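You operate a simulated robot arm through the tools that you are given. There is no shell and no other tool. Be economical: measure what you need, move in short steps, check, and stop when the job is done.

You are at the controls of a simulated two-armed robot. One attempt, no reset.

TASK
Take the blue ink cartridge from the clear end of the black cabinet top and put it on the top of the bookcase. Put the blue padlock on top of the black weight. Take the black hand lamp and put it on the white form on the top of the grey steel cabinet. Put the washer carton on the top of the long brown bench away on the shelf under the short brown bench. Fetch the yellow clamp and set it on the shelf under the long brown bench. Fetch the yellow grit tub and set it in the inside of the large steel tray. Count the black ink cartridges on the upper shelf of the steel cabinet, then put as many of the green batteries from the upper shelf of the steel cabinet on the top of the grey steel cabinet. Open the dusters drawer. The order is free. Set down upright: blue ink cartridge, black hand lamp, washer carton, yellow grit tub, green battery.

It is judged by the outcome, as a careful person would: the job done as asked, and still so three seconds after it is handed in. It fails if anything else is knocked over, pushed out of place, dropped, spilled or broken.

THE ROBOT
Two 7-joint arms with two-finger grippers on one trunk, on a base that drives. Base frame: it is fixed to the floor where the robot stands at the start and does not move with it; the origin is under the middle of the robot, x ahead of it, y to its left, z up. Readings come in mm, rad, newtons and seconds.
The left shoulder is at the start at [78, 151, 888], the right one opposite. With the tool pointing down near the work surface each hand reaches from about 300 to 800 mm from the robot's upright axis, wherever it stands, measured 20 degrees to its own side. Places, roughly: black hand lamp [-2250, -7000, 1000]; black ink cartridge [-2000, -4000, 500]; black weight (6x6x6 cm) [-2300, -6300, 900]; blue ink cartridge [750, 0, 1000]; blue padlock (4x2x7 cm) [-2200, -6900, 900]; dusters drawer [600, -1700, 700]; form [-2000, -3500, 1000]; green battery (4x4x7 cm) [-1900, -3700, 500]; inside of the large steel tray (30x20 cm) [-2240, -6520, 860]; shelf under the long brown bench [-2400, -6300, 200]; shelf under the short brown bench [-2400, -8200, 200]; top of the bookcase (25x81 cm) [960, 3420, 920]; top of the grey steel cabinet [-2200, -3700, 1000]; washer carton [-2500, -7250, 1000]; yellow clamp (5x18x8 cm) [-2500, -6500, 900]; yellow grit tub [-2250, -5250, 1000]. Payload 2.54 kg a hand.
The TCP of each hand is the grasp point between the finger pads, 30 mm short of the fingertips. In the tool frame z runs along the fingers and y along their closing line. The gripper opens to 116 mm. The gripper's body begins 95 mm behind the TCP.
Orientation is that of the tool frame in the base frame, as [roll, pitch, yaw] about the fixed x, y, z axes, in that order (R = Rz(yaw) Ry(pitch) Rx(roll)). With the fingers straight down and closing along the base's y, the tool's x points along the base's -x, its y along +y and its z along -z.

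THE INTERFACE
- The arms move only by the tool step_arm. It takes "left_commands", "right_commands" or both (then of equal length, played together; a hand with none holds still); each is a list of rows, each a list of 3 entries, a list of its own where there are three numbers: the shift along the tool's x, y, z in mm, then the turn, a rotation vector about the tool's x, y, z in rad, then the finger opening in mm, from 0 to 116. In form: [[[x, y, z], [wx, wy, wz], gripper], ...]. A call has 1 to 12 rows; each row shifts and turns the commanded pose from where the row before left it, along the tool's axes as they then stand. Rows are played at 5 a second. More than 50 mm and 0.15 rad between two rows, or a gripper value outside its range, and nothing of the call is played. Where a pose cannot be reached the arm comes as near as it can. A force on the tool above 40 N (or 10 N above the force at the start of the call, whichever is more), or a blocked arm, ends the call early, and 0.2 s more pass. The fingers move at their own pace (about 72 mm/s each) and stop on an object; they squeeze with about 42 N. The grip force told is the motor's: it shows also when the fingers shut on nothing. Time passes only in rows, and 0.2 s behind the last, so rows that do not move let the fingers close. The reply holds the time, the measured pose of the TCP, the force on the tool along the base axes, the opening and the grip force, in the units named above and with some noise, with the torque about the TCP (base axes, N m) and any sound that the robot's microphone picked up.
- Cameras (640 x 400 px; columns grow to the right, rows downward): "scene" is now at [162.2, -3.6, 1070.5]; the picture's right is [-0.11, -0.99, 0.00], its down [-0.02, 0.00, -1.00] and it looks along [0.99, -0.11, -0.02] (base axes); focal length 287 px, centre (320, 200). "left" rides on the left gripper at [69, 15, -122] in its tool frame; the picture's right is [-0.21, 0.98, 0.00], its down [-0.83, -0.18, -0.53] and it looks along [-0.52, -0.12, 0.85] (tool axes); focal length 251 px, centre (320, 200). "right" rides on the right gripper at [69, -15, -122] in its tool frame; the picture's right is [0.21, 0.98, 0.00], its down [-0.83, 0.18, -0.53] and it looks along [-0.52, 0.11, 0.85] (tool axes); focal length 251 px, centre (320, 200). There is no depth. A picture from a camera that has moved, and an enlarged one, comes with that camera's place and axes in the base frame and with its lens. The place of the scene camera against the robot may be out by one fixed shift of up to 18 mm in any direction.
- grab_frame(camera): a new picture of that camera. The clock stands still meanwhile.
- move_column(by): slides the trunk up (or, below 0, down) by that many mm; the arms and the scene camera ride with it, the base frame stays. It gives what a move gives, with no picture.
- roll_base(legs): drives the robot by 1 to 6 legs, each [ahead, left, turn to the left] in mm, mm and rad, along the robot's own axes; the way and the turn of a leg run together, so that a leg with both is an arc; at most 1500 mm and 3.142 rad a leg. The arms and the cameras ride along, it lands a little off, and it stops where it bumps. It gives what a move gives.
- head_to(pan, tilt): turns the head with the scene camera to pan (to the left, within 1.396 rad either way) and tilt (down, from -0.506 to 1.204), counted from straight ahead of the robot. It gives what a move gives.
- zoom(camera, box): a new picture of the part [left, top, right, bottom] of that camera's present view, enlarged. The clock stands still meanwhile.
- close_job(): hands the job in; it is judged then, once.

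Work in short steps. Places have to be worked out from the pictures, the camera data and where the tool is seen: move nearer, look again, correct. Check each grasp and each placing, and mend what went wrong. You have 493 turns and 264 pictures in all, those below and enlarged ones among them. Open the grippers and draw the arms clear of the work before you hand the job in, unless the task says otherwise; then end with one line.

The tools are called after "Emit:" as a command line: name --argument value ..., lists and objects as JSON in quotes. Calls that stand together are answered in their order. step_arm: Moves the arms, as the interface text tells. Its arguments: {"type":"object","properties":{"left_commands":{"type":"array"},"right_commands":{"type":"array"}},"required":[]} The other tools are called the same way: move_column (by) slides the trunk up or down; roll_base (legs) drives the base; head_to (pan, tilt) turns the head that bears the scene camera; grab_frame (camera) takes a picture; zoom (camera, box) takes an enlarged picture of a part of a camera's view; close_job () hands the job in.

At the start:

```text
time: 0.0
left_eef_pos: [489.2, 220.1, 999.8]
left_tcp_rot: [-3.14, -0.001, -3.141]
left_contact_force: [-0.4, 0.0, 0.7]
left_wrist_torque: [-0.02, 0.0, -0.01]
left_finger_gap: 115.8
left_grip_force: 0.0
right_eef_pos: [374.0, -162.5, 1000.8]
right_tcp_rot: [3.14, 0.001, 3.14]
right_contact_force: [1.0, 0.1, 0.8]
right_wrist_torque: [-0.04, -0.01, 0.0]
right_finger_gap: 115.9
right_grip_force: 0.0
trunk travel left (down, up): [-125.0, 164.0]
robot x, y, heading: [-1.4, -1.2, 0.005]
head pan, tilt: [-0.113, 0.016]
```

scene: 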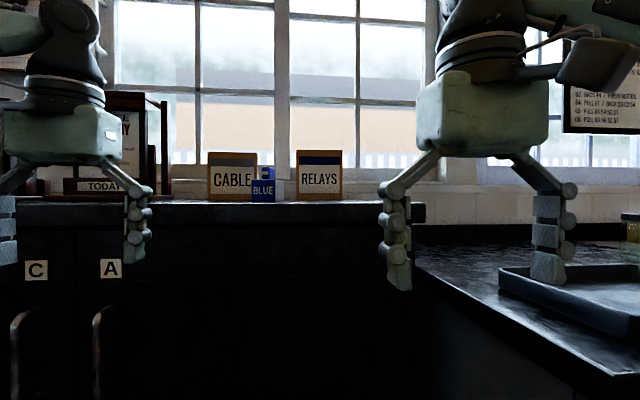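
right: 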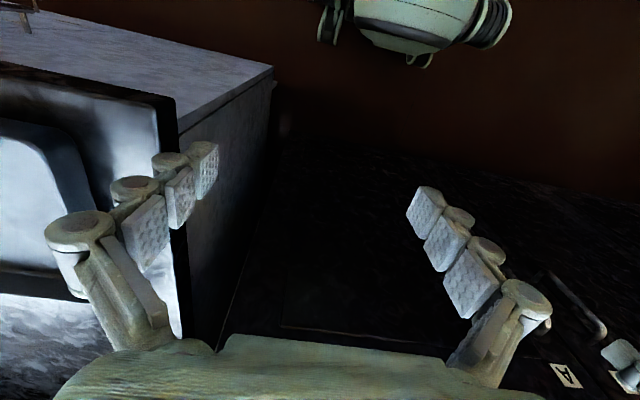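
left: 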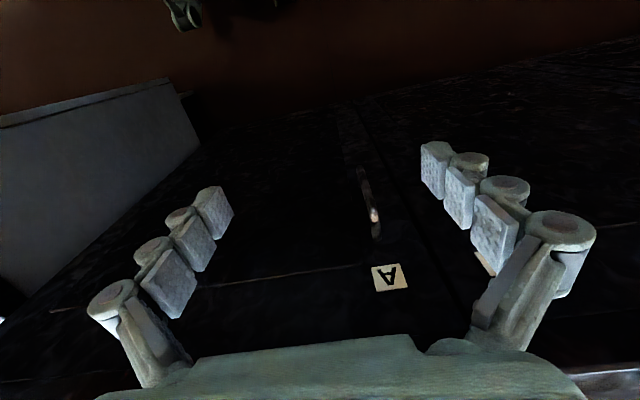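

I'll start by looking more closely at the cartridge and the cabinet top.

Emit:
zoom --camera "scene" --box '[160, 120, 400, 270]'

Emit:
move_column --by 164

Emit:
head_to --pan 0 --tilt 0.35

Emit:
grab_frame --camera "scene"

```text
2.67 times, centred on (280, 195) of scene
camera zoom: at [162.2, -3.6, 1070.5], right [-0.11, -0.99, 0.0], down [-0.02, 0.0, -1.0], along [0.99, -0.11, -0.02], focal length 764 px, centre (427, 213)
```

zoom: 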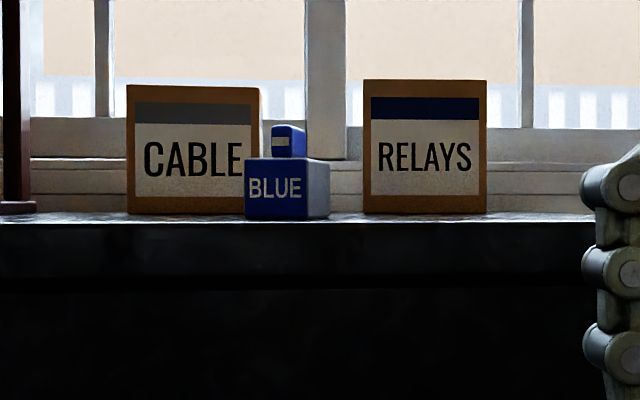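

```text
time: 1.9
left_eef_pos: [489.2, 220.2, 1164.2]
left_tcp_rot: [-3.141, 0.0, -3.14]
left_contact_force: [0.2, 0.5, 0.3]
left_wrist_torque: [0.0, 0.01, -0.01]
left_finger_gap: 115.7
left_grip_force: 0.0
right_eef_pos: [374.8, -161.9, 1164.0]
right_tcp_rot: [3.14, -0.001, 3.14]
right_contact_force: [-1.3, -0.3, -0.6]
right_wrist_torque: [-0.01, 0.0, 0.03]
right_finger_gap: 116.0
right_grip_force: 0.1
trunk travel left (down, up): [-289.0, 0.0]
robot x, y, heading: [-0.2, 0.7, 0.0]
head pan, tilt: [-0.113, 0.016]
```

```text
time: 2.7
left_eef_pos: [489.0, 220.3, 1164.9]
left_tcp_rot: [-3.141, 0.001, -3.139]
left_contact_force: [-0.3, -0.7, 0.0]
left_wrist_torque: [0.0, -0.01, 0.01]
left_finger_gap: 115.8
left_grip_force: 0.0
right_eef_pos: [374.5, -162.6, 1164.1]
right_tcp_rot: [3.14, 0.001, 3.14]
right_contact_force: [0.2, 0.4, -0.4]
right_wrist_torque: [0.01, -0.02, -0.04]
right_finger_gap: 115.9
right_grip_force: 0.1
trunk travel left (down, up): [-289.0, 0.0]
robot x, y, heading: [-3.2, -0.8, -0.004]
head pan, tilt: [0.0, 0.351]
```

```text
259 pictures are left
camera scene: at [165.5, 6.6, 1203.5], right [0.0, -1.0, 0.0], down [-0.34, 0.0, -0.94], along [0.94, 0.0, -0.34], focal length 287 px, centre (320, 200)
```

scene: 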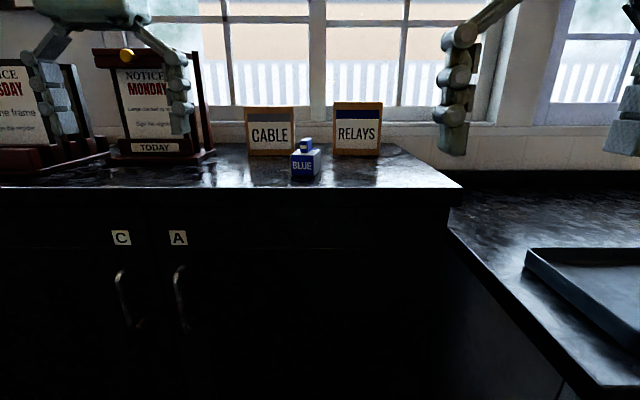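

The cartridge's base front is at about [690, 35, 1056]. I zoom in for its orientation and the notices.

Emit:
zoom --camera "scene" --box '[240, 90, 400, 190]'

Emit:
zoom --camera "scene" --box '[0, 40, 220, 190]'

```text
4.00 times, centred on (320, 140) of scene
camera zoom: at [165.5, 6.6, 1203.5], right [0.0, -1.0, 0.0], down [-0.34, 0.0, -0.94], along [0.94, 0.0, -0.34], focal length 1146 px, centre (320, 440)
```

zoom: 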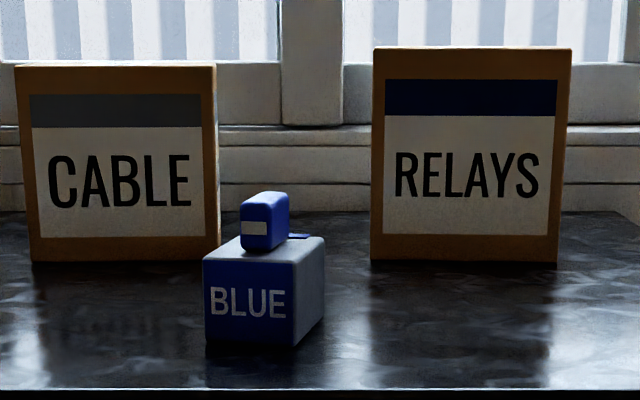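

```text
2.67 times, centred on (110, 115) of scene
camera zoom: at [165.5, 6.6, 1203.5], right [0.0, -1.0, 0.0], down [-0.34, 0.0, -0.94], along [0.94, 0.0, -0.34], focal length 764 px, centre (880, 427)
```

zoom: 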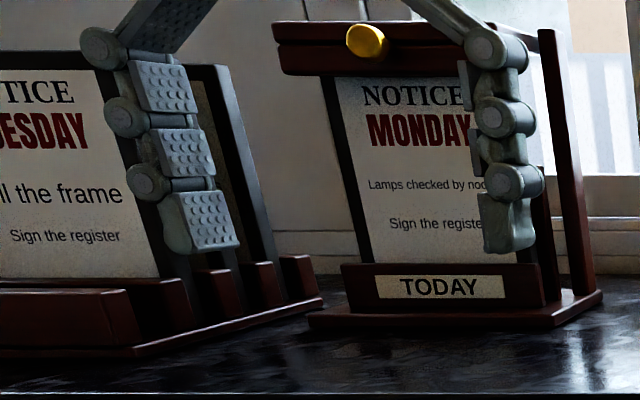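

The cartridge centre is at about [733, 33], turned about −0.17 rad. I move the left hand above it.

Emit:
step_arm --left_commands '[[[-35, -27, 0], [0, 0, 0], 116], [[-35, -27, 0], [0, 0, 0], 116], [[-35, -27, 0], [0, 0, 0], 116], [[-35, -27, 0], [0, 0, 0], 100], [[-35, -27, 0], [0, 0, 0], 90], [[-35, -27, 0], [0, 0, 0], 80], [[-34, -25, 0], [0, 0, 0], 80], [[0, 0, 0], [0, 0, 0.09], 80], [[0, 0, 0], [0, 0, 0.08], 80]]'

Emit:
grab_frame --camera "left"

Emit:
grab_frame --camera "scene"

```text
time: 4.7
left_eef_pos: [667.4, 57.3, 1138.4]
left_tcp_rot: [-3.14, 0.001, 2.972]
left_contact_force: [-0.6, -0.7, 0.9]
left_wrist_torque: [-0.01, -0.02, -0.01]
left_finger_gap: 80.1
left_grip_force: 0.1
left hand out of reach, approached as far as the arm can: row 5, 6, 7
right_eef_pos: [373.9, -162.4, 1164.7]
right_tcp_rot: [3.14, 0.002, 3.14]
right_contact_force: [-0.2, -0.6, 0.2]
right_wrist_torque: [0.0, -0.03, -0.01]
right_finger_gap: 116.1
right_grip_force: 0.1
trunk travel left (down, up): [-289.0, 0.0]
robot x, y, heading: [0.6, 0.5, -0.0]
head pan, tilt: [0.0, 0.351]
```

```text
256 pictures are left
camera left: at [601.3, 84.2, 1260.4], right [0.38, 0.93, 0.0], down [0.78, -0.32, 0.53], along [0.49, -0.2, -0.85], focal length 251 px, centre (320, 200)
```

left: 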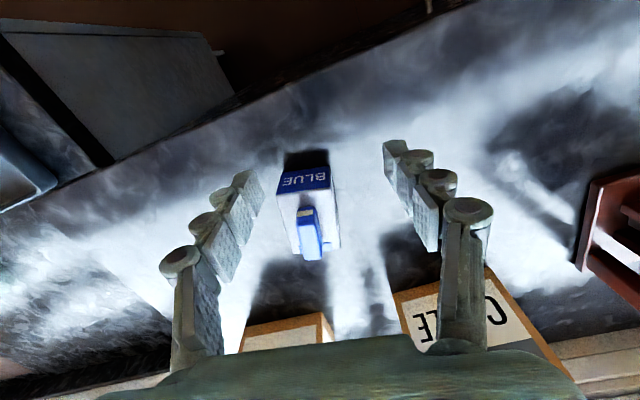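

```text
255 pictures are left
camera scene: at [165.4, 6.5, 1203.5], right [0.0, -1.0, 0.0], down [-0.34, 0.0, -0.94], along [0.94, 0.0, -0.34], focal length 287 px, centre (320, 200)
```

scene: 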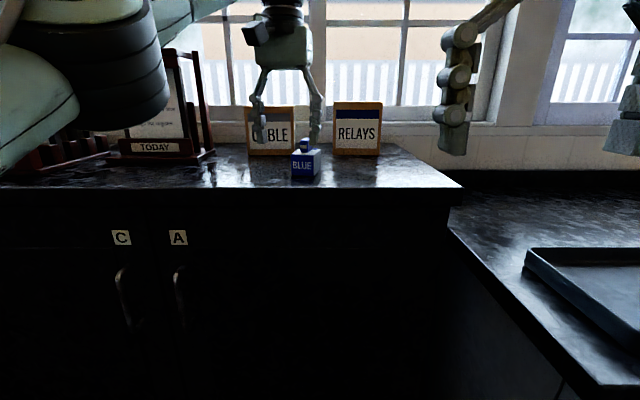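

The hand view puts the cartridge at about [713, 30] with yaw −0.23. It is beyond comfortable reach, so I pull the hand back and up, then roll forward 90 mm.

Emit:
step_arm --left_commands '[[[45, 0, 0], [0, 0, 0], 80], [[40, 0, -13], [0, 0, 0], 80], [[0, 0, -13], [0, 0, 0.06], 80]]'

Emit:
roll_base --legs '[[90, 0, 0]]'

Emit:
grab_frame --camera "left"

```text
time: 5.5
left_eef_pos: [582.9, 68.3, 1164.4]
left_tcp_rot: [-3.141, 0.001, 2.912]
left_contact_force: [0.4, -0.1, 0.3]
left_wrist_torque: [-0.01, 0.01, 0.02]
left_finger_gap: 79.9
left_grip_force: 0.0
right_eef_pos: [373.6, -162.6, 1164.2]
right_tcp_rot: [3.141, 0.0, 3.139]
right_contact_force: [-0.3, -0.1, -0.4]
right_wrist_torque: [0.04, -0.03, 0.02]
right_finger_gap: 116.0
right_grip_force: 0.1
trunk travel left (down, up): [-289.0, 0.0]
robot x, y, heading: [1.2, -0.5, 0.003]
head pan, tilt: [0.0, 0.351]
```

```text
time: 6.6
left_eef_pos: [672.5, 69.4, 1164.1]
left_tcp_rot: [-3.141, 0.0, 2.914]
left_contact_force: [1.3, -0.1, 0.4]
left_wrist_torque: [0.02, 0.02, 0.02]
left_finger_gap: 80.1
left_grip_force: 0.0
right_eef_pos: [463.1, -162.7, 1162.9]
right_tcp_rot: [3.14, 0.001, 3.139]
right_contact_force: [-0.1, 0.3, 0.3]
right_wrist_torque: [0.02, 0.03, -0.02]
right_finger_gap: 116.0
right_grip_force: 0.1
trunk travel left (down, up): [-289.0, 0.0]
robot x, y, heading: [90.9, -0.1, -0.005]
head pan, tilt: [0.0, 0.351]
```

```text
254 pictures are left
camera left: at [608.8, 100.9, 1285.1], right [0.43, 0.9, 0.0], down [0.76, -0.36, 0.53], along [0.48, -0.23, -0.85], focal length 251 px, centre (320, 200)
```

left: 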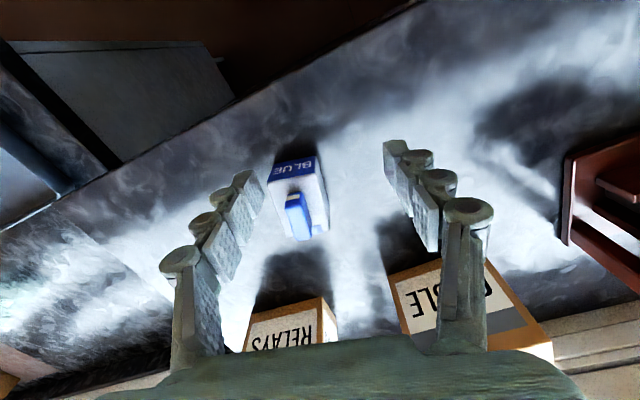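

The estimate is consistent at [712, 32]. I centre over it and descend to about z 1093.

Emit:
step_arm --left_commands '[[[-24, -14, 0], [0, 0, 0], 80], [[-23, -13, 0], [0, 0, 0], 80], [[0, 0, 25], [0, 0, 0], 80], [[0, 0, 25], [0, 0, 0], 80]]'

Emit:
grab_frame --camera "left"

```text
time: 7.6
left_eef_pos: [714.4, 33.1, 1113.5]
left_tcp_rot: [-3.141, 0.0, 2.915]
left_contact_force: [0.2, -0.5, 0.9]
left_wrist_torque: [-0.01, 0.04, 0.0]
left_finger_gap: 79.8
left_grip_force: 0.1
right_eef_pos: [463.6, -161.8, 1163.3]
right_tcp_rot: [3.14, -0.001, 3.141]
right_contact_force: [0.6, 0.5, 0.3]
right_wrist_torque: [0.02, 0.0, 0.0]
right_finger_gap: 115.9
right_grip_force: 0.0
trunk travel left (down, up): [-289.0, 0.0]
robot x, y, heading: [89.6, -3.0, 0.0]
head pan, tilt: [0.0, 0.351]
```

```text
253 pictures are left
camera left: at [649.8, 65.0, 1234.9], right [0.43, 0.9, 0.0], down [0.76, -0.36, 0.53], along [0.48, -0.23, -0.85], focal length 251 px, centre (320, 200)
```

left: 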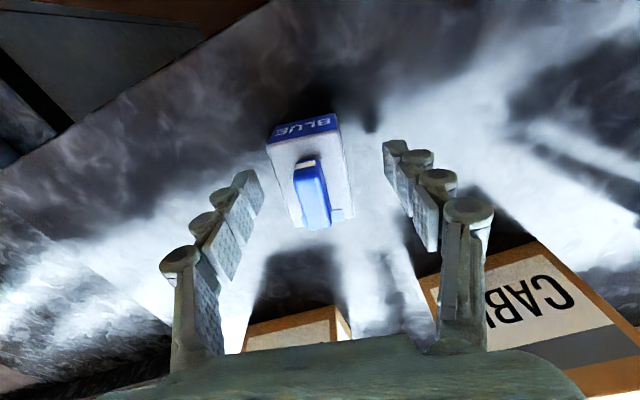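

Well centred. I descend 20 mm and close.

Emit:
step_arm --left_commands '[[[0, 0, 20], [0, 0, 0], 80], [[0, 0, 0], [0, 0, 0], 30], [[0, 0, 0], [0, 0, 0], 30], [[0, 0, 0], [0, 0, 0], 30]]'

```text
time: 8.6
left_eef_pos: [711.3, 34.4, 1094.1]
left_tcp_rot: [-3.141, 0.0, 2.912]
left_contact_force: [-1.4, 0.5, 1.1]
left_wrist_torque: [-0.01, -0.04, -0.03]
left_finger_gap: 44.6
left_grip_force: 42.1
right_eef_pos: [462.7, -162.6, 1165.2]
right_tcp_rot: [-3.141, 0.0, 3.139]
right_contact_force: [0.4, -0.3, 0.0]
right_wrist_torque: [-0.02, 0.03, 0.0]
right_finger_gap: 116.2
right_grip_force: 0.0
trunk travel left (down, up): [-289.0, 0.0]
robot x, y, heading: [86.3, 1.6, 0.004]
head pan, tilt: [0.0, 0.351]
```

Gripped at 44.6 mm. I lift, draw back, and look to the left for the way to the bookcase.

Emit:
step_arm --left_commands '[[[0, 0, -35], [0, 0, 0], 30], [[0, 0, -35], [0, 0, 0], 30], [[40, 0, 0], [0, 0, 0], 30], [[40, 0, 0], [0, 0, 0], 30], [[40, 0, 0], [0, 0, 0], 30], [[40, 10, 0], [0, 0, 0], 30], [[40, 20, 0], [0, 0, 0], 30], [[40, 20, 0], [0, 0, -0.11], 30], [[0, 20, 0], [0, 0, -0.12], 30]]'

Emit:
head_to --pan 1.2 --tilt 0.4

Emit:
grab_frame --camera "scene"

```text
time: 10.6
left_eef_pos: [490.1, 154.3, 1162.8]
left_tcp_rot: [-3.14, 0.0, -3.141]
left_contact_force: [0.7, 1.1, -1.6]
left_wrist_torque: [-0.02, 0.01, 0.01]
left_finger_gap: 44.8
left_grip_force: 41.3
right_eef_pos: [462.7, -161.6, 1163.5]
right_tcp_rot: [3.14, 0.0, 3.14]
right_contact_force: [-1.0, -0.5, -0.5]
right_wrist_torque: [0.01, 0.01, 0.02]
right_finger_gap: 115.8
right_grip_force: 0.1
trunk travel left (down, up): [-289.0, 0.0]
robot x, y, heading: [91.7, -1.6, 0.001]
head pan, tilt: [0.0, 0.351]
```

```text
time: 12.0
left_eef_pos: [490.4, 154.7, 1163.0]
left_tcp_rot: [3.142, -0.001, 3.141]
left_contact_force: [-1.2, 0.4, -1.0]
left_wrist_torque: [0.02, 0.05, -0.02]
left_finger_gap: 44.9
left_grip_force: 41.8
right_eef_pos: [463.8, -161.9, 1163.5]
right_tcp_rot: [3.138, 0.0, 3.142]
right_contact_force: [0.1, 0.5, 0.2]
right_wrist_torque: [0.0, -0.01, 0.03]
right_finger_gap: 116.0
right_grip_force: 0.0
trunk travel left (down, up): [-289.0, 0.0]
robot x, y, heading: [88.0, 0.1, 0.0]
head pan, tilt: [1.201, 0.4]
```

```text
252 pictures are left
camera scene: at [195.2, 92.9, 1198.9], right [0.93, -0.36, 0.0], down [-0.14, -0.36, -0.92], along [0.33, 0.86, -0.39], focal length 287 px, centre (320, 200)
```

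scene: 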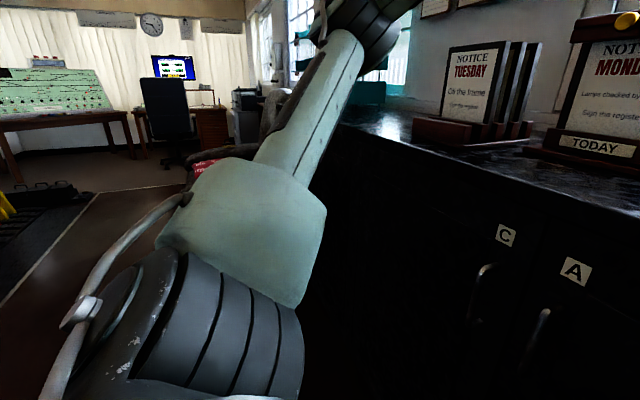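

I back off 350 mm and turn left to see the way along +y.

Emit:
roll_base --legs '[[-350, 0, 0], [0, 0, 1.57]]'

Emit:
head_to --pan 0 --tilt 0.45

Emit:
grab_frame --camera "scene"

```text
time: 18.0
left_eef_pos: [-385.5, 412.1, 1163.9]
left_tcp_rot: [3.139, 0.001, -1.635]
left_contact_force: [0.3, 0.2, 0.1]
left_wrist_torque: [-0.02, 0.03, -0.01]
left_finger_gap: 44.6
left_grip_force: 42.1
right_eef_pos: [-71.4, 363.0, 1163.9]
right_tcp_rot: [3.141, 0.0, -1.638]
right_contact_force: [0.8, 0.3, -0.5]
right_wrist_torque: [0.01, -0.06, -0.01]
right_finger_gap: 115.8
right_grip_force: 0.1
trunk travel left (down, up): [-289.0, 0.0]
robot x, y, heading: [-259.4, 1.6, 1.506]
head pan, tilt: [1.201, 0.4]
```

```text
time: 19.4
left_eef_pos: [-386.8, 412.3, 1163.7]
left_tcp_rot: [3.141, -0.001, -1.634]
left_contact_force: [-0.5, -0.2, -0.4]
left_wrist_torque: [-0.03, -0.02, -0.01]
left_finger_gap: 44.5
left_grip_force: 42.0
right_eef_pos: [-71.1, 362.9, 1163.3]
right_tcp_rot: [3.139, 0.0, -1.639]
right_contact_force: [0.0, 0.2, -0.1]
right_wrist_torque: [-0.01, 0.01, 0.03]
right_finger_gap: 116.2
right_grip_force: 0.0
trunk travel left (down, up): [-289.0, 0.0]
robot x, y, heading: [-259.0, 0.6, 1.509]
head pan, tilt: [0.0, 0.45]
```

```text
251 pictures are left
camera scene: at [-243.4, 166.7, 1194.2], right [1.0, -0.07, 0.0], down [-0.03, -0.43, -0.9], along [0.06, 0.9, -0.44], focal length 287 px, centre (320, 200)
```

scene: 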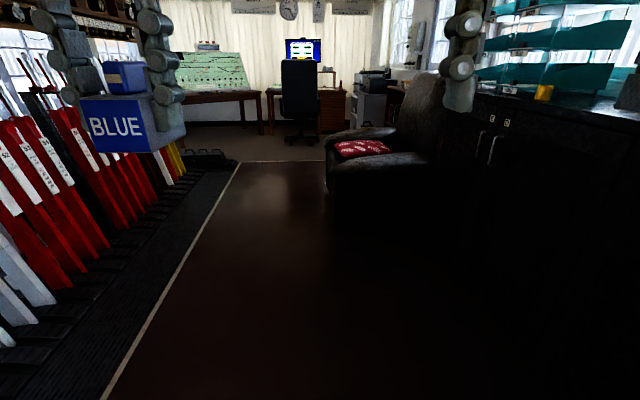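

The corridor runs between the lever frame line (x≈−1055) and the armchair (x≈−20). I drive at x≈−500 towards y≈2400 and look again.

Emit:
roll_base --legs '[[0, 240, 0.06], [1300, 0, 0], [1100, 0, 0]]'

Emit:
head_to --pan -0.7 --tilt 0.35

Emit:
grab_frame --camera "scene"

```text
time: 33.8
left_eef_pos: [-689.9, 2821.9, 1163.6]
left_tcp_rot: [3.141, -0.001, -1.543]
left_contact_force: [-0.1, 0.5, -0.2]
left_wrist_torque: [-0.02, 0.0, 0.0]
left_finger_gap: 44.6
left_grip_force: 42.1
right_eef_pos: [-372.7, 2803.3, 1163.8]
right_tcp_rot: [3.139, 0.0, -1.543]
right_contact_force: [0.6, 0.5, -0.1]
right_wrist_torque: [-0.01, 0.04, 0.0]
right_finger_gap: 115.9
right_grip_force: 0.2
trunk travel left (down, up): [-289.0, 0.0]
robot x, y, heading: [-526.8, 2427.7, 1.602]
head pan, tilt: [0.0, 0.45]
```

```text
time: 34.8
left_eef_pos: [-689.8, 2820.7, 1162.5]
left_tcp_rot: [-3.142, -0.001, -1.542]
left_contact_force: [-0.1, -0.4, -0.9]
left_wrist_torque: [-0.03, 0.01, -0.04]
left_finger_gap: 44.7
left_grip_force: 41.9
right_eef_pos: [-372.4, 2802.3, 1163.6]
right_tcp_rot: [3.14, 0.0, -1.547]
right_contact_force: [-0.2, 0.7, 0.5]
right_wrist_torque: [-0.01, 0.0, 0.02]
right_finger_gap: 116.0
right_grip_force: 0.1
trunk travel left (down, up): [-289.0, 0.0]
robot x, y, heading: [-520.5, 2423.5, 1.6]
head pan, tilt: [-0.7, 0.351]
```

```text
250 pictures are left
camera scene: at [-464.0, 2571.8, 1203.4], right [0.78, -0.62, 0.0], down [-0.21, -0.27, -0.94], along [0.58, 0.73, -0.34], focal length 287 px, centre (320, 200)
```

scene: 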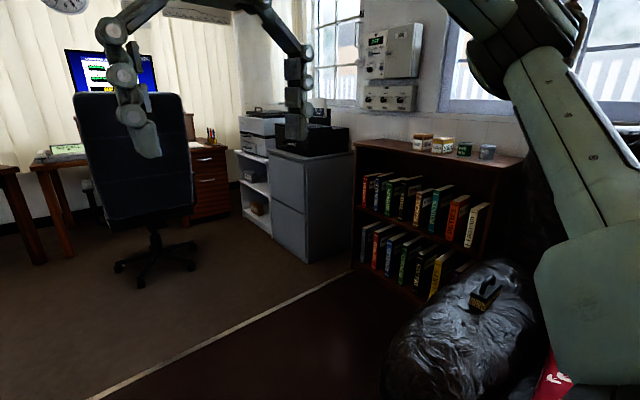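

The bookcase's left end (y≈3500–3800) is clear; the tins stand at y 3130–3470. I drive to about (330, 3560), facing it.

Emit:
roll_base --legs '[[1130, 0, 0], [0, 0, -1.6], [600, 0, 0]]'

Emit:
head_to --pan 0 --tilt 0.45

Emit:
grab_frame --camera "scene"

```text
time: 47.6
left_eef_pos: [437.3, 3705.8, 1162.6]
left_tcp_rot: [-3.141, 0.001, 3.14]
left_contact_force: [0.3, -0.1, -0.2]
left_wrist_torque: [-0.01, 0.04, 0.02]
left_finger_gap: 44.6
left_grip_force: 41.9
right_eef_pos: [410.0, 3391.2, 1164.7]
right_tcp_rot: [3.14, 0.001, 3.139]
right_contact_force: [0.3, -0.4, 0.5]
right_wrist_torque: [0.0, 0.02, 0.01]
right_finger_gap: 115.5
right_grip_force: 0.0
trunk travel left (down, up): [-289.0, 0.0]
robot x, y, heading: [35.6, 3551.0, -0.005]
head pan, tilt: [-0.7, 0.351]
```

```text
time: 48.7
left_eef_pos: [435.7, 3707.9, 1162.3]
left_tcp_rot: [3.141, 0.0, 3.141]
left_contact_force: [-1.1, 0.5, -0.6]
left_wrist_torque: [0.02, 0.01, 0.0]
left_finger_gap: 44.5
left_grip_force: 41.8
right_eef_pos: [407.9, 3392.4, 1163.9]
right_tcp_rot: [3.14, 0.0, 3.137]
right_contact_force: [-0.4, -0.6, -1.4]
right_wrist_torque: [0.01, 0.01, 0.03]
right_finger_gap: 115.9
right_grip_force: 0.0
trunk travel left (down, up): [-289.0, 0.0]
robot x, y, heading: [34.9, 3553.3, 0.0]
head pan, tilt: [0.0, 0.45]
```

```text
249 pictures are left
camera scene: at [199.3, 3560.1, 1194.2], right [0.0, -1.0, 0.0], down [-0.44, 0.0, -0.9], along [0.9, 0.0, -0.44], focal length 287 px, centre (320, 200)
```

scene: 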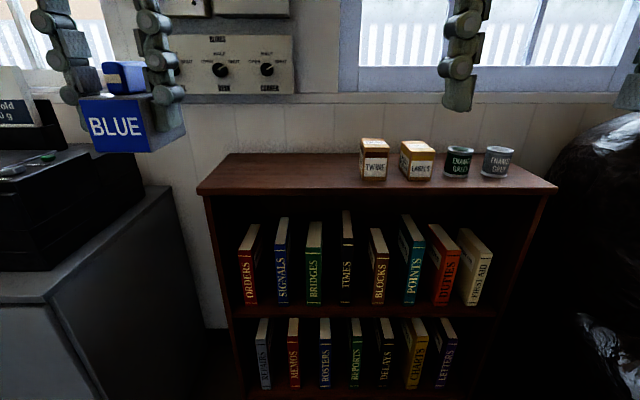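

The left end of the top is free. I roll forward 280 mm and use the hand camera.

Emit:
roll_base --legs '[[280, 0, 0]]'

Emit:
step_arm --left_commands '[[[-40, 0, 0], [0, 0, 0], 30], [[-40, 0, 0], [0, 0, 0], 30], [[-40, 0, 0], [0, 0, 0], 30]]'

Emit:
grab_frame --camera "left"

Emit:
grab_frame --camera "scene"

```text
time: 50.7
left_eef_pos: [721.9, 3703.5, 1162.6]
left_tcp_rot: [3.141, -0.001, 3.136]
left_contact_force: [0.9, 0.2, -1.3]
left_wrist_torque: [0.03, 0.04, 0.0]
left_finger_gap: 44.5
left_grip_force: 42.7
right_eef_pos: [691.9, 3387.3, 1163.5]
right_tcp_rot: [3.141, -0.001, 3.133]
right_contact_force: [0.5, -0.4, -0.3]
right_wrist_torque: [0.05, 0.03, 0.0]
right_finger_gap: 115.8
right_grip_force: 0.1
trunk travel left (down, up): [-289.0, 0.0]
robot x, y, heading: [317.7, 3552.6, -0.01]
head pan, tilt: [0.0, 0.45]
```

```text
time: 51.5
left_eef_pos: [841.8, 3702.1, 1164.0]
left_tcp_rot: [3.141, 0.0, 3.135]
left_contact_force: [0.8, -0.4, -0.3]
left_wrist_torque: [-0.04, 0.03, 0.03]
left_finger_gap: 44.5
left_grip_force: 42.4
right_eef_pos: [692.2, 3387.7, 1165.1]
right_tcp_rot: [3.141, 0.0, 3.134]
right_contact_force: [-0.2, -0.4, 0.3]
right_wrist_torque: [-0.02, 0.03, -0.01]
right_finger_gap: 115.9
right_grip_force: 0.1
trunk travel left (down, up): [-289.0, 0.0]
robot x, y, heading: [319.1, 3551.6, -0.011]
head pan, tilt: [0.0, 0.45]
```

```text
248 pictures are left
camera left: at [772.7, 3719.3, 1285.6], right [0.22, 0.98, 0.0], down [0.83, -0.19, 0.53], along [0.52, -0.12, -0.85], focal length 251 px, centre (320, 200)
```

left: 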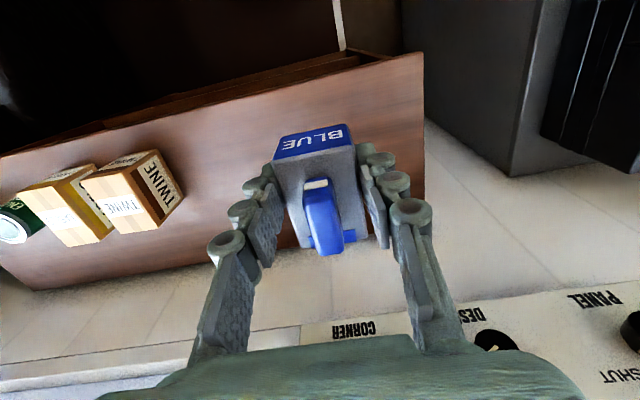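

```text
247 pictures are left
camera scene: at [483.5, 3557.8, 1194.1], right [-0.01, -1.0, 0.0], down [-0.44, 0.0, -0.9], along [0.9, -0.01, -0.44], focal length 287 px, centre (320, 200)
```

scene: 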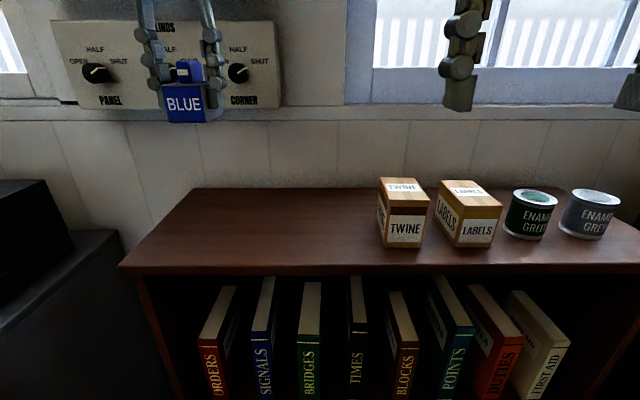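

Bookcase top spans x≈810–1045, with its left end at y≈3843. I place at about [925, 3695], descending and then feeling for contact.

Emit:
step_arm --left_commands '[[[-42, 0, 0], [0, 0, 0], 30], [[-41, 0, 0], [0, 0, 0], 30], [[0, 0, 45], [0, 0, 0], 30], [[0, 0, 45], [0, 0, 0], 30], [[0, 0, 45], [0, 0, 0], 30], [[0, 0, 30], [0, 0, 0], 30], [[0, 0, 20], [0, 0, 0], 30]]'

Emit:
grab_frame --camera "left"

```text
time: 53.1
left_eef_pos: [924.1, 3705.3, 979.0]
left_tcp_rot: [3.141, 0.0, 3.136]
left_contact_force: [-0.7, -0.3, -1.2]
left_wrist_torque: [0.0, 0.0, 0.0]
left_finger_gap: 44.6
left_grip_force: 42.0
right_eef_pos: [691.6, 3387.9, 1164.0]
right_tcp_rot: [3.14, 0.0, 3.133]
right_contact_force: [0.5, 0.4, -0.5]
right_wrist_torque: [0.0, 0.03, -0.04]
right_finger_gap: 115.7
right_grip_force: 0.0
trunk travel left (down, up): [-289.0, 0.0]
robot x, y, heading: [316.6, 3555.2, -0.006]
head pan, tilt: [0.0, 0.45]
```

```text
246 pictures are left
camera left: at [854.6, 3720.8, 1101.0], right [0.22, 0.98, 0.0], down [0.82, -0.19, 0.53], along [0.52, -0.12, -0.85], focal length 251 px, centre (320, 200)
```

left: 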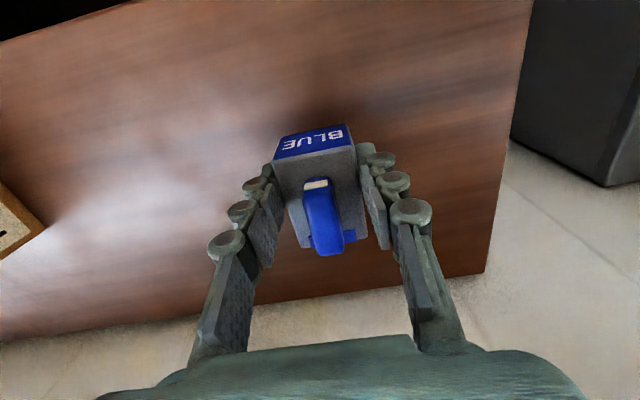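

Just above the top. I lower in small rows until I feel contact.

Emit:
step_arm --left_commands '[[[0, 0, 5], [0, 0, 0], 30], [[0, 0, 4], [0, 0, 0], 30], [[0, 0, 3], [0, 0, 0], 30], [[0, 0, 2], [0, 0, 0], 30], [[0, 0, 2], [0, 0, 0], 30]]'

```text
time: 54.3
left_eef_pos: [923.4, 3702.6, 962.5]
left_tcp_rot: [-3.141, 0.004, 3.138]
left_contact_force: [-1.3, 0.5, 4.7]
left_wrist_torque: [0.05, -0.18, 0.04]
left_finger_gap: 44.4
left_grip_force: 42.3
right_eef_pos: [691.4, 3388.0, 1163.1]
right_tcp_rot: [3.141, 0.004, 3.133]
right_contact_force: [0.0, 0.5, 0.2]
right_wrist_torque: [0.0, 0.01, 0.01]
right_finger_gap: 116.1
right_grip_force: 0.0
trunk travel left (down, up): [-289.0, 0.0]
robot x, y, heading: [318.3, 3553.9, -0.009]
head pan, tilt: [0.0, 0.45]
```

Contact (4.7 N up). I release, rise and check.

Emit:
step_arm --left_commands '[[[0, 0, 1], [0, 0, 0], 30], [[0, 0, 0], [0, 0, 0], 80], [[0, 0, 0], [0, 0, 0], 80], [[0, 0, -40], [0, 0, 0], 80], [[0, 0, -45], [0, 0, 0], 80], [[0, 0, -45], [0, 0, 0], 80], [[40, 0, -30], [0, 0, 0], 80], [[40, 0, 0], [0, 0, 0], 80], [[40, 0, 0], [0, 0, 0], 80]]'

Emit:
grab_frame --camera "scene"

```text
time: 56.3
left_eef_pos: [802.2, 3702.1, 1123.0]
left_tcp_rot: [-3.14, 0.001, 3.136]
left_contact_force: [0.6, 0.3, -0.7]
left_wrist_torque: [0.0, -0.03, 0.03]
left_finger_gap: 79.9
left_grip_force: 0.0
right_eef_pos: [690.5, 3387.8, 1164.5]
right_tcp_rot: [3.139, 0.0, 3.131]
right_contact_force: [-0.5, -1.2, 1.0]
right_wrist_torque: [-0.01, -0.01, 0.02]
right_finger_gap: 116.5
right_grip_force: 0.0
trunk travel left (down, up): [-289.0, 0.0]
robot x, y, heading: [319.8, 3550.6, -0.003]
head pan, tilt: [0.0, 0.45]
```

```text
245 pictures are left
camera scene: at [482.0, 3558.2, 1194.4], right [-0.01, -1.0, 0.0], down [-0.43, 0.0, -0.9], along [0.9, -0.01, -0.43], focal length 287 px, centre (320, 200)
```

scene: 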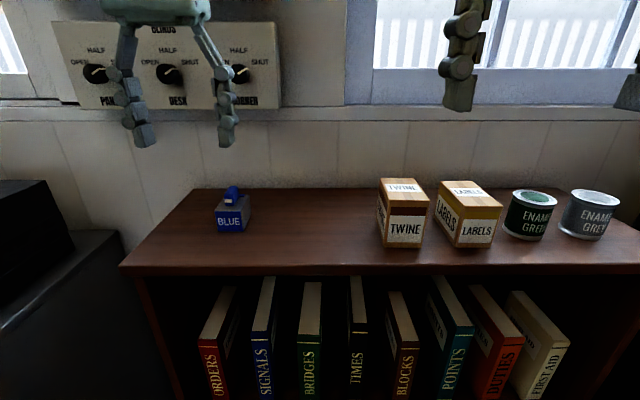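

The cartridge stands upright on the bookcase. I retract, back out and turn towards −y.

Emit:
step_arm --left_commands '[[[40, 0, -10], [0, 0, 0], 80], [[40, 0, -10], [0, 0, 0], 80], [[30, 0, -10], [0, 0, 0], 80]]'

Emit:
roll_base --legs '[[-860, 0, 0], [0, 0, -1.57]]'

Emit:
grab_frame --camera "scene"

```text
time: 57.1
left_eef_pos: [693.9, 3704.9, 1152.5]
left_tcp_rot: [3.141, 0.0, 3.136]
left_contact_force: [0.2, -0.4, -0.3]
left_wrist_torque: [-0.01, 0.0, 0.04]
left_finger_gap: 80.1
left_grip_force: 0.2
right_eef_pos: [690.4, 3387.0, 1165.5]
right_tcp_rot: [3.139, 0.002, 3.133]
right_contact_force: [-0.6, 0.0, 0.7]
right_wrist_torque: [0.03, -0.01, 0.01]
right_finger_gap: 115.7
right_grip_force: 0.0
trunk travel left (down, up): [-289.0, 0.0]
robot x, y, heading: [316.7, 3551.9, -0.007]
head pan, tilt: [0.0, 0.45]
```

```text
time: 65.6
left_eef_pos: [-404.4, 3187.0, 1153.1]
left_tcp_rot: [-3.141, 0.0, 1.551]
left_contact_force: [-0.2, 0.2, 0.0]
left_wrist_torque: [0.04, -0.03, 0.0]
left_finger_gap: 80.1
left_grip_force: 0.1
right_eef_pos: [-721.3, 3192.6, 1164.3]
right_tcp_rot: [3.138, 0.001, 1.55]
right_contact_force: [0.0, -0.5, -0.4]
right_wrist_torque: [0.0, 0.02, 0.02]
right_finger_gap: 116.4
right_grip_force: 0.0
trunk travel left (down, up): [-289.0, 0.0]
robot x, y, heading: [-550.8, 3558.6, -1.595]
head pan, tilt: [0.0, 0.45]
```

```text
244 pictures are left
camera scene: at [-550.3, 3410.4, 1194.2], right [-1.0, 0.02, 0.0], down [0.01, 0.44, -0.9], along [-0.02, -0.9, -0.44], focal length 287 px, centre (320, 200)
```

scene: 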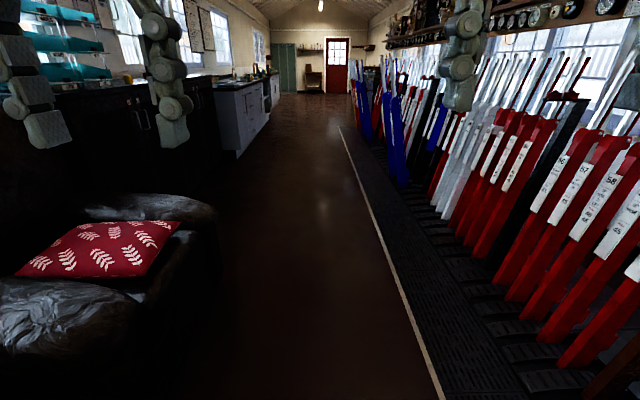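

The corridor is clear. I drive to y≈−1650 at x≈−530.

Emit:
roll_base --legs '[[0, 0, 0.024], [1500, 0, 0], [1500, 0, 0], [1500, 0, 0], [700, 0, 0]]'

Emit:
head_to --pan 1.2 --tilt 0.35

Emit:
grab_frame --camera "scene"

```text
time: 90.9
left_eef_pos: [-263.2, -2019.9, 1152.7]
left_tcp_rot: [3.14, -0.001, 1.584]
left_contact_force: [0.0, 0.4, 0.2]
left_wrist_torque: [0.05, 0.02, 0.04]
left_finger_gap: 79.9
left_grip_force: 0.0
right_eef_pos: [-579.0, -2023.7, 1164.0]
right_tcp_rot: [3.14, -0.001, 1.584]
right_contact_force: [0.1, 0.4, 0.1]
right_wrist_torque: [0.01, 0.01, 0.02]
right_finger_gap: 116.1
right_grip_force: 0.0
trunk travel left (down, up): [-289.0, 0.0]
robot x, y, heading: [-421.6, -1649.3, -1.559]
head pan, tilt: [0.0, 0.45]
```

```text
time: 92.3
left_eef_pos: [-263.6, -2019.2, 1152.5]
left_tcp_rot: [-3.141, 0.001, 1.584]
left_contact_force: [-0.2, -0.4, -0.5]
left_wrist_torque: [-0.02, 0.01, 0.02]
left_finger_gap: 80.1
left_grip_force: 0.0
right_eef_pos: [-580.3, -2023.6, 1164.5]
right_tcp_rot: [3.141, 0.001, 1.583]
right_contact_force: [0.3, -0.3, 0.4]
right_wrist_torque: [0.03, -0.03, -0.05]
right_finger_gap: 116.0
right_grip_force: 0.1
trunk travel left (down, up): [-289.0, 0.0]
robot x, y, heading: [-420.8, -1647.4, -1.561]
head pan, tilt: [1.201, 0.351]
```

```text
243 pictures are left
camera scene: at [-330.0, -1741.8, 1203.4], right [-0.35, -0.94, 0.0], down [-0.32, 0.12, -0.94], along [0.88, -0.33, -0.34], focal length 287 px, centre (320, 200)
```

scene: 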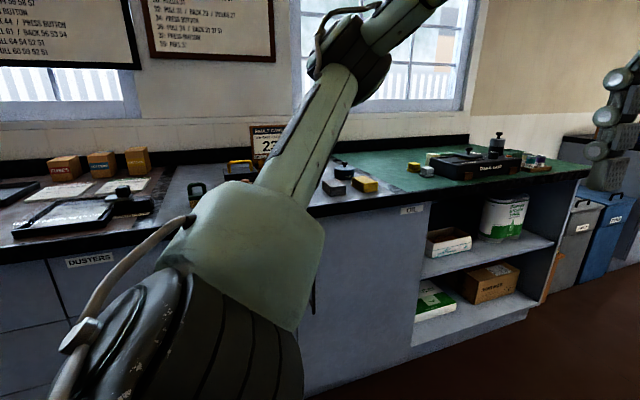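

The DUSTERS label is on the counter front near y≈−1400. I turn to face it.

Emit:
roll_base --legs '[[0, 0, 1.56]]'

Emit:
head_to --pan 0 --tilt 0.35

Emit:
grab_frame --camera "scene"

```text
time: 96.7
left_eef_pos: [-50.5, -1487.8, 1152.8]
left_tcp_rot: [-3.139, 0.001, -3.129]
left_contact_force: [-0.4, 0.2, 0.8]
left_wrist_torque: [-0.03, 0.04, -0.02]
left_finger_gap: 79.9
left_grip_force: 0.0
right_eef_pos: [-46.1, -1803.9, 1163.8]
right_tcp_rot: [3.139, -0.001, -3.128]
right_contact_force: [0.7, 0.9, 0.7]
right_wrist_torque: [-0.01, -0.01, 0.0]
right_finger_gap: 116.0
right_grip_force: 0.1
trunk travel left (down, up): [-289.0, 0.0]
robot x, y, heading: [-422.2, -1646.3, 0.008]
head pan, tilt: [1.201, 0.351]
```

```text
time: 98.1
left_eef_pos: [-50.7, -1488.2, 1152.6]
left_tcp_rot: [3.141, 0.0, -3.128]
left_contact_force: [-0.2, -0.3, 0.9]
left_wrist_torque: [0.0, 0.0, 0.02]
left_finger_gap: 80.1
left_grip_force: 0.1
right_eef_pos: [-46.9, -1805.3, 1163.7]
right_tcp_rot: [3.14, 0.0, -3.13]
right_contact_force: [1.0, -0.2, -0.3]
right_wrist_torque: [0.01, -0.01, -0.06]
right_finger_gap: 116.1
right_grip_force: 0.1
trunk travel left (down, up): [-289.0, 0.0]
robot x, y, heading: [-427.9, -1647.9, 0.011]
head pan, tilt: [0.0, 0.351]
```

```text
242 pictures are left
camera scene: at [-257.0, -1639.0, 1203.4], right [0.01, -1.0, 0.0], down [-0.34, 0.0, -0.94], along [0.94, 0.01, -0.34], focal length 287 px, centre (320, 200)
```

scene: 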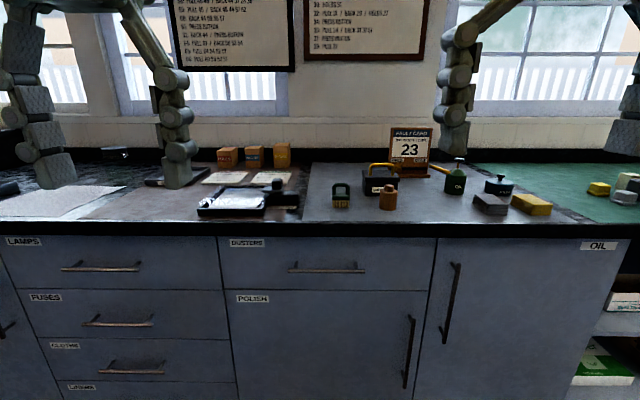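

The dusters drawer has a horizontal bar handle near y≈−1650. I'll grip the bar with the right hand pointing forward; I pitch the tool forward first.

Emit:
step_arm --right_commands '[[[0, 0, 0], [0, -0.143, 0], 116], [[0, 0, 0], [0, -0.143, 0], 116], [[0, 0, 0], [0, -0.143, 0], 116], [[0, 0, 0], [0, -0.143, 0], 116], [[0, 0, 0], [0, -0.143, 0], 116], [[0, 0, 0], [0, -0.143, 0], 116], [[0, 0, 0], [0, -0.143, 0], 116], [[0, 0, 0], [0, -0.143, 0], 116], [[0, 0, 0], [0, -0.143, 0], 116], [[0, 0, 0], [0, -0.143, 0], 116], [[0, 0, 0], [0, -0.141, 0], 116]]'

Emit:
step_arm --right_commands '[[[0, 0, 0], [0, 0, 0.143], 116], [[0, 0, 0], [0, 0, 0.143], 116], [[0, 0, 0], [0, 0, 0.143], 116], [[0, 0, 0], [0, 0, 0.143], 116], [[0, 0, 0], [0, 0, 0.143], 116], [[0, 0, 0], [0, 0, 0.143], 100], [[0, 0, 0], [0, 0, 0.143], 90], [[0, 0, 0], [0, 0, 0.143], 80], [[0, 0, 0], [0, 0, 0.143], 70], [[0, 0, 0], [0, 0, 0.143], 70], [[0, 0, 0], [0, 0, 0.141], 70]]'

Emit:
grab_frame --camera "right"

```text
time: 100.5
left_eef_pos: [-50.1, -1488.7, 1153.7]
left_tcp_rot: [-3.141, 0.001, -3.128]
left_contact_force: [0.5, -0.5, -0.7]
left_wrist_torque: [0.02, -0.03, 0.0]
left_finger_gap: 80.2
left_grip_force: 0.0
right_eef_pos: [8.6, -1787.3, 1274.4]
right_tcp_rot: [2.042, 1.512, 2.004]
right_contact_force: [0.4, -0.3, 0.7]
right_wrist_torque: [0.01, -0.02, 0.01]
right_finger_gap: 116.0
right_grip_force: 0.1
right hand out of reach, approached as far as the arm can: row 8, 9, 10, 11
trunk travel left (down, up): [-289.0, 0.0]
robot x, y, heading: [-424.0, -1646.0, 0.014]
head pan, tilt: [0.0, 0.351]
```

```text
time: 102.9
left_eef_pos: [-51.6, -1488.7, 1153.1]
left_tcp_rot: [-3.141, 0.001, -3.128]
left_contact_force: [-0.6, -0.1, 0.0]
left_wrist_torque: [0.01, -0.03, 0.01]
left_finger_gap: 80.1
left_grip_force: 0.0
right_eef_pos: [6.0, -1784.9, 1271.3]
right_tcp_rot: [1.595, -0.043, 1.541]
right_contact_force: [0.1, -0.3, -0.6]
right_wrist_torque: [-0.04, -0.03, -0.01]
right_finger_gap: 70.2
right_grip_force: 0.0
trunk travel left (down, up): [-289.0, 0.0]
robot x, y, heading: [-422.9, -1647.2, 0.012]
head pan, tilt: [0.0, 0.351]
```

```text
241 pictures are left
camera right: at [-114.4, -1709.8, 1261.6], right [0.03, 0.17, 0.98], down [-0.55, -0.82, 0.16], along [0.83, -0.55, 0.07], focal length 251 px, centre (320, 200)
```

right: 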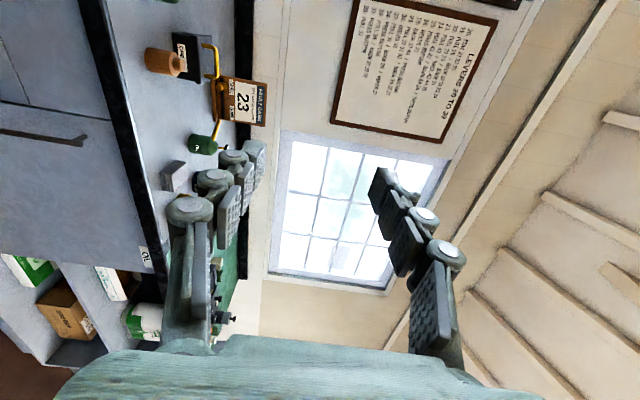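

The hand now points forward with fingers closing vertically. I lower the column, strafe left 140 mm, and bring the hand down to handle height.

Emit:
move_column --by -289

Emit:
roll_base --legs '[[0, 140, -0.012]]'

Emit:
step_arm --right_commands '[[[0, -45, 0], [0, 0, 0], 70], [[0, -45, 0], [0, 0, 0], 70], [[0, -45, 0], [0, 0, 0], 70], [[0, -45, 0], [0, 0, 0], 70], [[0, -45, 0], [0, 0, 0], 70]]'

Emit:
grab_frame --camera "right"

Emit:
grab_frame --camera "scene"

```text
time: 105.8
left_eef_pos: [-51.1, -1488.5, 863.9]
left_tcp_rot: [-3.14, 0.001, -3.127]
left_contact_force: [1.0, 0.4, -0.1]
left_wrist_torque: [-0.01, 0.02, 0.0]
left_finger_gap: 79.8
left_grip_force: 0.0
right_eef_pos: [3.8, -1782.5, 980.7]
right_tcp_rot: [1.588, -0.03, 1.55]
right_contact_force: [0.4, 0.6, -0.4]
right_wrist_torque: [-0.01, 0.03, -0.05]
right_finger_gap: 69.8
right_grip_force: 0.2
trunk travel left (down, up): [0.0, 289.0]
robot x, y, heading: [-423.9, -1643.8, 0.009]
head pan, tilt: [0.0, 0.351]
```

```text
time: 107.8
left_eef_pos: [-49.6, -1353.0, 863.1]
left_tcp_rot: [3.141, 0.001, -3.139]
left_contact_force: [-1.2, -0.6, 0.5]
left_wrist_torque: [0.0, 0.02, -0.01]
left_finger_gap: 80.0
left_grip_force: 0.1
right_eef_pos: [-0.2, -1645.2, 978.8]
right_tcp_rot: [1.587, -0.026, 1.544]
right_contact_force: [-0.4, 0.9, -0.8]
right_wrist_torque: [-0.02, -0.02, 0.03]
right_finger_gap: 70.2
right_grip_force: 0.0
trunk travel left (down, up): [0.0, 289.0]
robot x, y, heading: [-427.5, -1509.5, 0.002]
head pan, tilt: [0.0, 0.351]
```

```text
time: 109.0
left_eef_pos: [-50.2, -1352.4, 865.0]
left_tcp_rot: [-3.138, -0.001, -3.138]
left_contact_force: [0.0, -0.4, 0.1]
left_wrist_torque: [0.02, -0.04, 0.0]
left_finger_gap: 79.9
left_grip_force: 0.1
right_eef_pos: [73.7, -1572.9, 833.7]
right_tcp_rot: [1.584, -0.028, 1.545]
right_contact_force: [0.3, -0.3, 0.1]
right_wrist_torque: [0.03, 0.0, 0.01]
right_finger_gap: 69.7
right_grip_force: 0.3
right hand out of reach, approached as far as the arm can: row 1, 2, 3, 4, 5
trunk travel left (down, up): [0.0, 289.0]
robot x, y, heading: [-424.6, -1509.9, 0.005]
head pan, tilt: [0.0, 0.351]
```

```text
240 pictures are left
camera right: at [-47.2, -1499.8, 822.7], right [0.02, 0.19, 0.98], down [-0.55, -0.82, 0.17], along [0.83, -0.55, 0.09], focal length 251 px, centre (320, 200)
```

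right: 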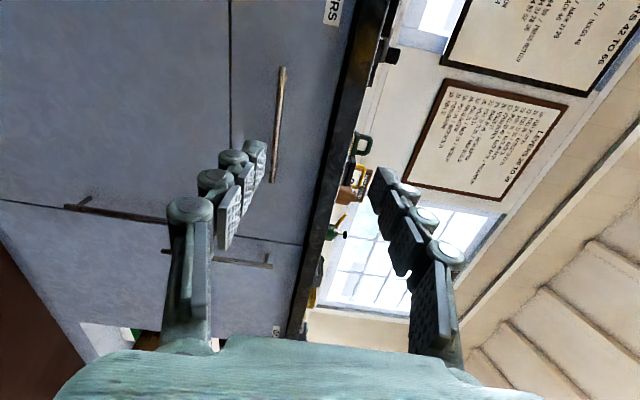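

```text
239 pictures are left
camera scene: at [-258.1, -1501.3, 914.5], right [0.0, -1.0, 0.0], down [-0.34, 0.0, -0.94], along [0.94, 0.0, -0.34], focal length 287 px, centre (320, 200)
```

scene: 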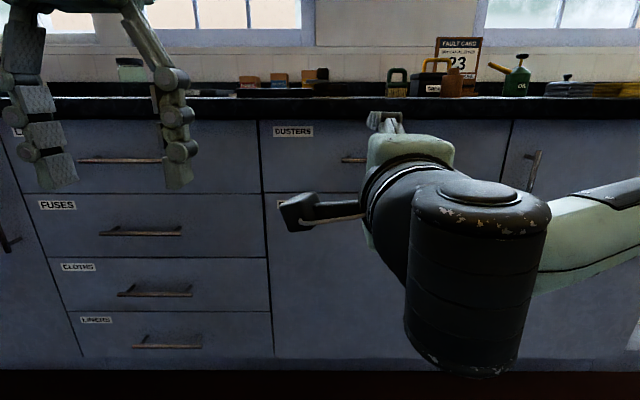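

Triangulation puts the handle bar at about x≈365, y −1550…−1748, z≈774. I move the hand outward and down to that height.

Emit:
step_arm --right_commands '[[[-19, -15, 24], [0, 0, 0], 70], [[-19, -15, 24], [0, 0, 0], 70], [[-19, -15, 24], [0, 0, 0], 70], [[-19, -15, 24], [0, 0, 0], 70]]'

Emit:
grab_frame --camera "right"

```text
time: 110.0
left_eef_pos: [-50.7, -1352.3, 864.0]
left_tcp_rot: [-3.141, -0.002, -3.138]
left_contact_force: [0.5, -0.6, 0.4]
left_wrist_torque: [0.03, -0.02, 0.02]
left_finger_gap: 79.9
left_grip_force: 0.1
right_eef_pos: [166.5, -1650.4, 772.7]
right_tcp_rot: [1.587, -0.026, 1.542]
right_contact_force: [0.2, 0.4, -1.5]
right_wrist_torque: [-0.04, -0.05, 0.09]
right_finger_gap: 70.1
right_grip_force: 0.1
trunk travel left (down, up): [0.0, 289.0]
robot x, y, heading: [-426.0, -1506.0, 0.001]
head pan, tilt: [0.0, 0.351]
```

```text
238 pictures are left
camera right: at [46.1, -1576.4, 761.6], right [0.02, 0.19, 0.98], down [-0.55, -0.82, 0.17], along [0.83, -0.55, 0.09], focal length 251 px, centre (320, 200)
```

right: 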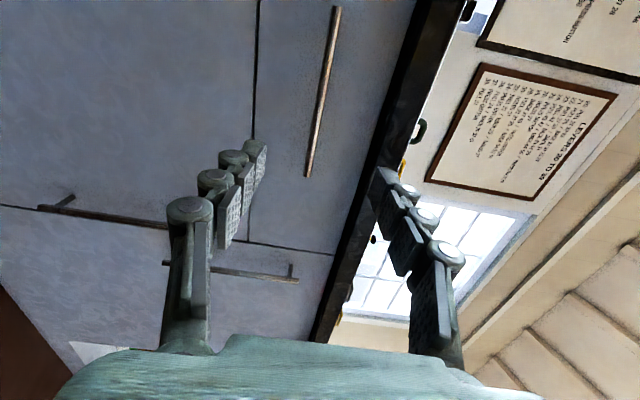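

The bar is centred vertically between the fingers (z≈771). I roll forward 150 mm and look.

Emit:
roll_base --legs '[[150, 0, 0]]'

Emit:
grab_frame --camera "right"

Emit:
grab_frame --camera "scene"

```text
time: 111.3
left_eef_pos: [96.1, -1350.6, 864.8]
left_tcp_rot: [3.14, 0.001, -3.135]
left_contact_force: [0.1, -1.0, 0.2]
left_wrist_torque: [0.01, 0.0, -0.02]
left_finger_gap: 80.1
left_grip_force: 0.1
right_eef_pos: [314.7, -1647.8, 772.6]
right_tcp_rot: [1.585, -0.026, 1.543]
right_contact_force: [0.6, -0.5, -0.3]
right_wrist_torque: [-0.02, 0.01, -0.02]
right_finger_gap: 69.8
right_grip_force: 0.1
trunk travel left (down, up): [0.0, 289.0]
robot x, y, heading: [-276.1, -1509.6, 0.006]
head pan, tilt: [0.0, 0.351]
```

```text
237 pictures are left
camera right: at [193.9, -1574.2, 761.4], right [0.02, 0.19, 0.98], down [-0.55, -0.82, 0.17], along [0.83, -0.55, 0.09], focal length 251 px, centre (320, 200)
```

right: 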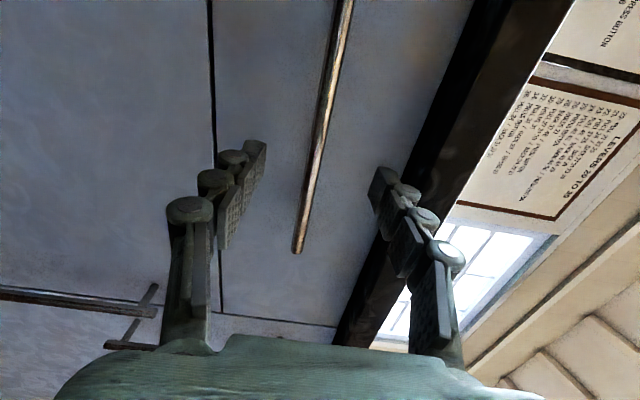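

```text
236 pictures are left
camera scene: at [-110.3, -1500.3, 914.4], right [0.01, -1.0, 0.0], down [-0.34, 0.0, -0.94], along [0.94, 0.0, -0.34], focal length 287 px, centre (320, 200)
```

scene: 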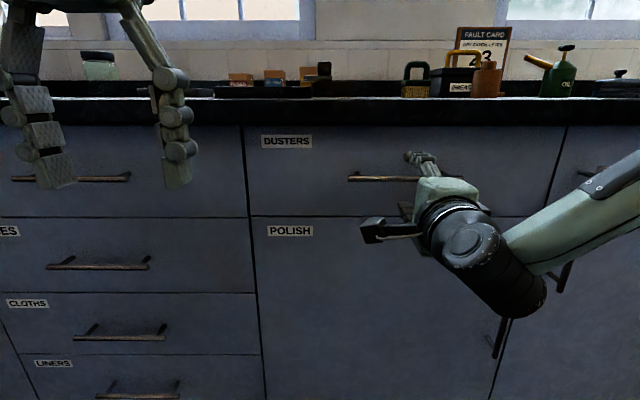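

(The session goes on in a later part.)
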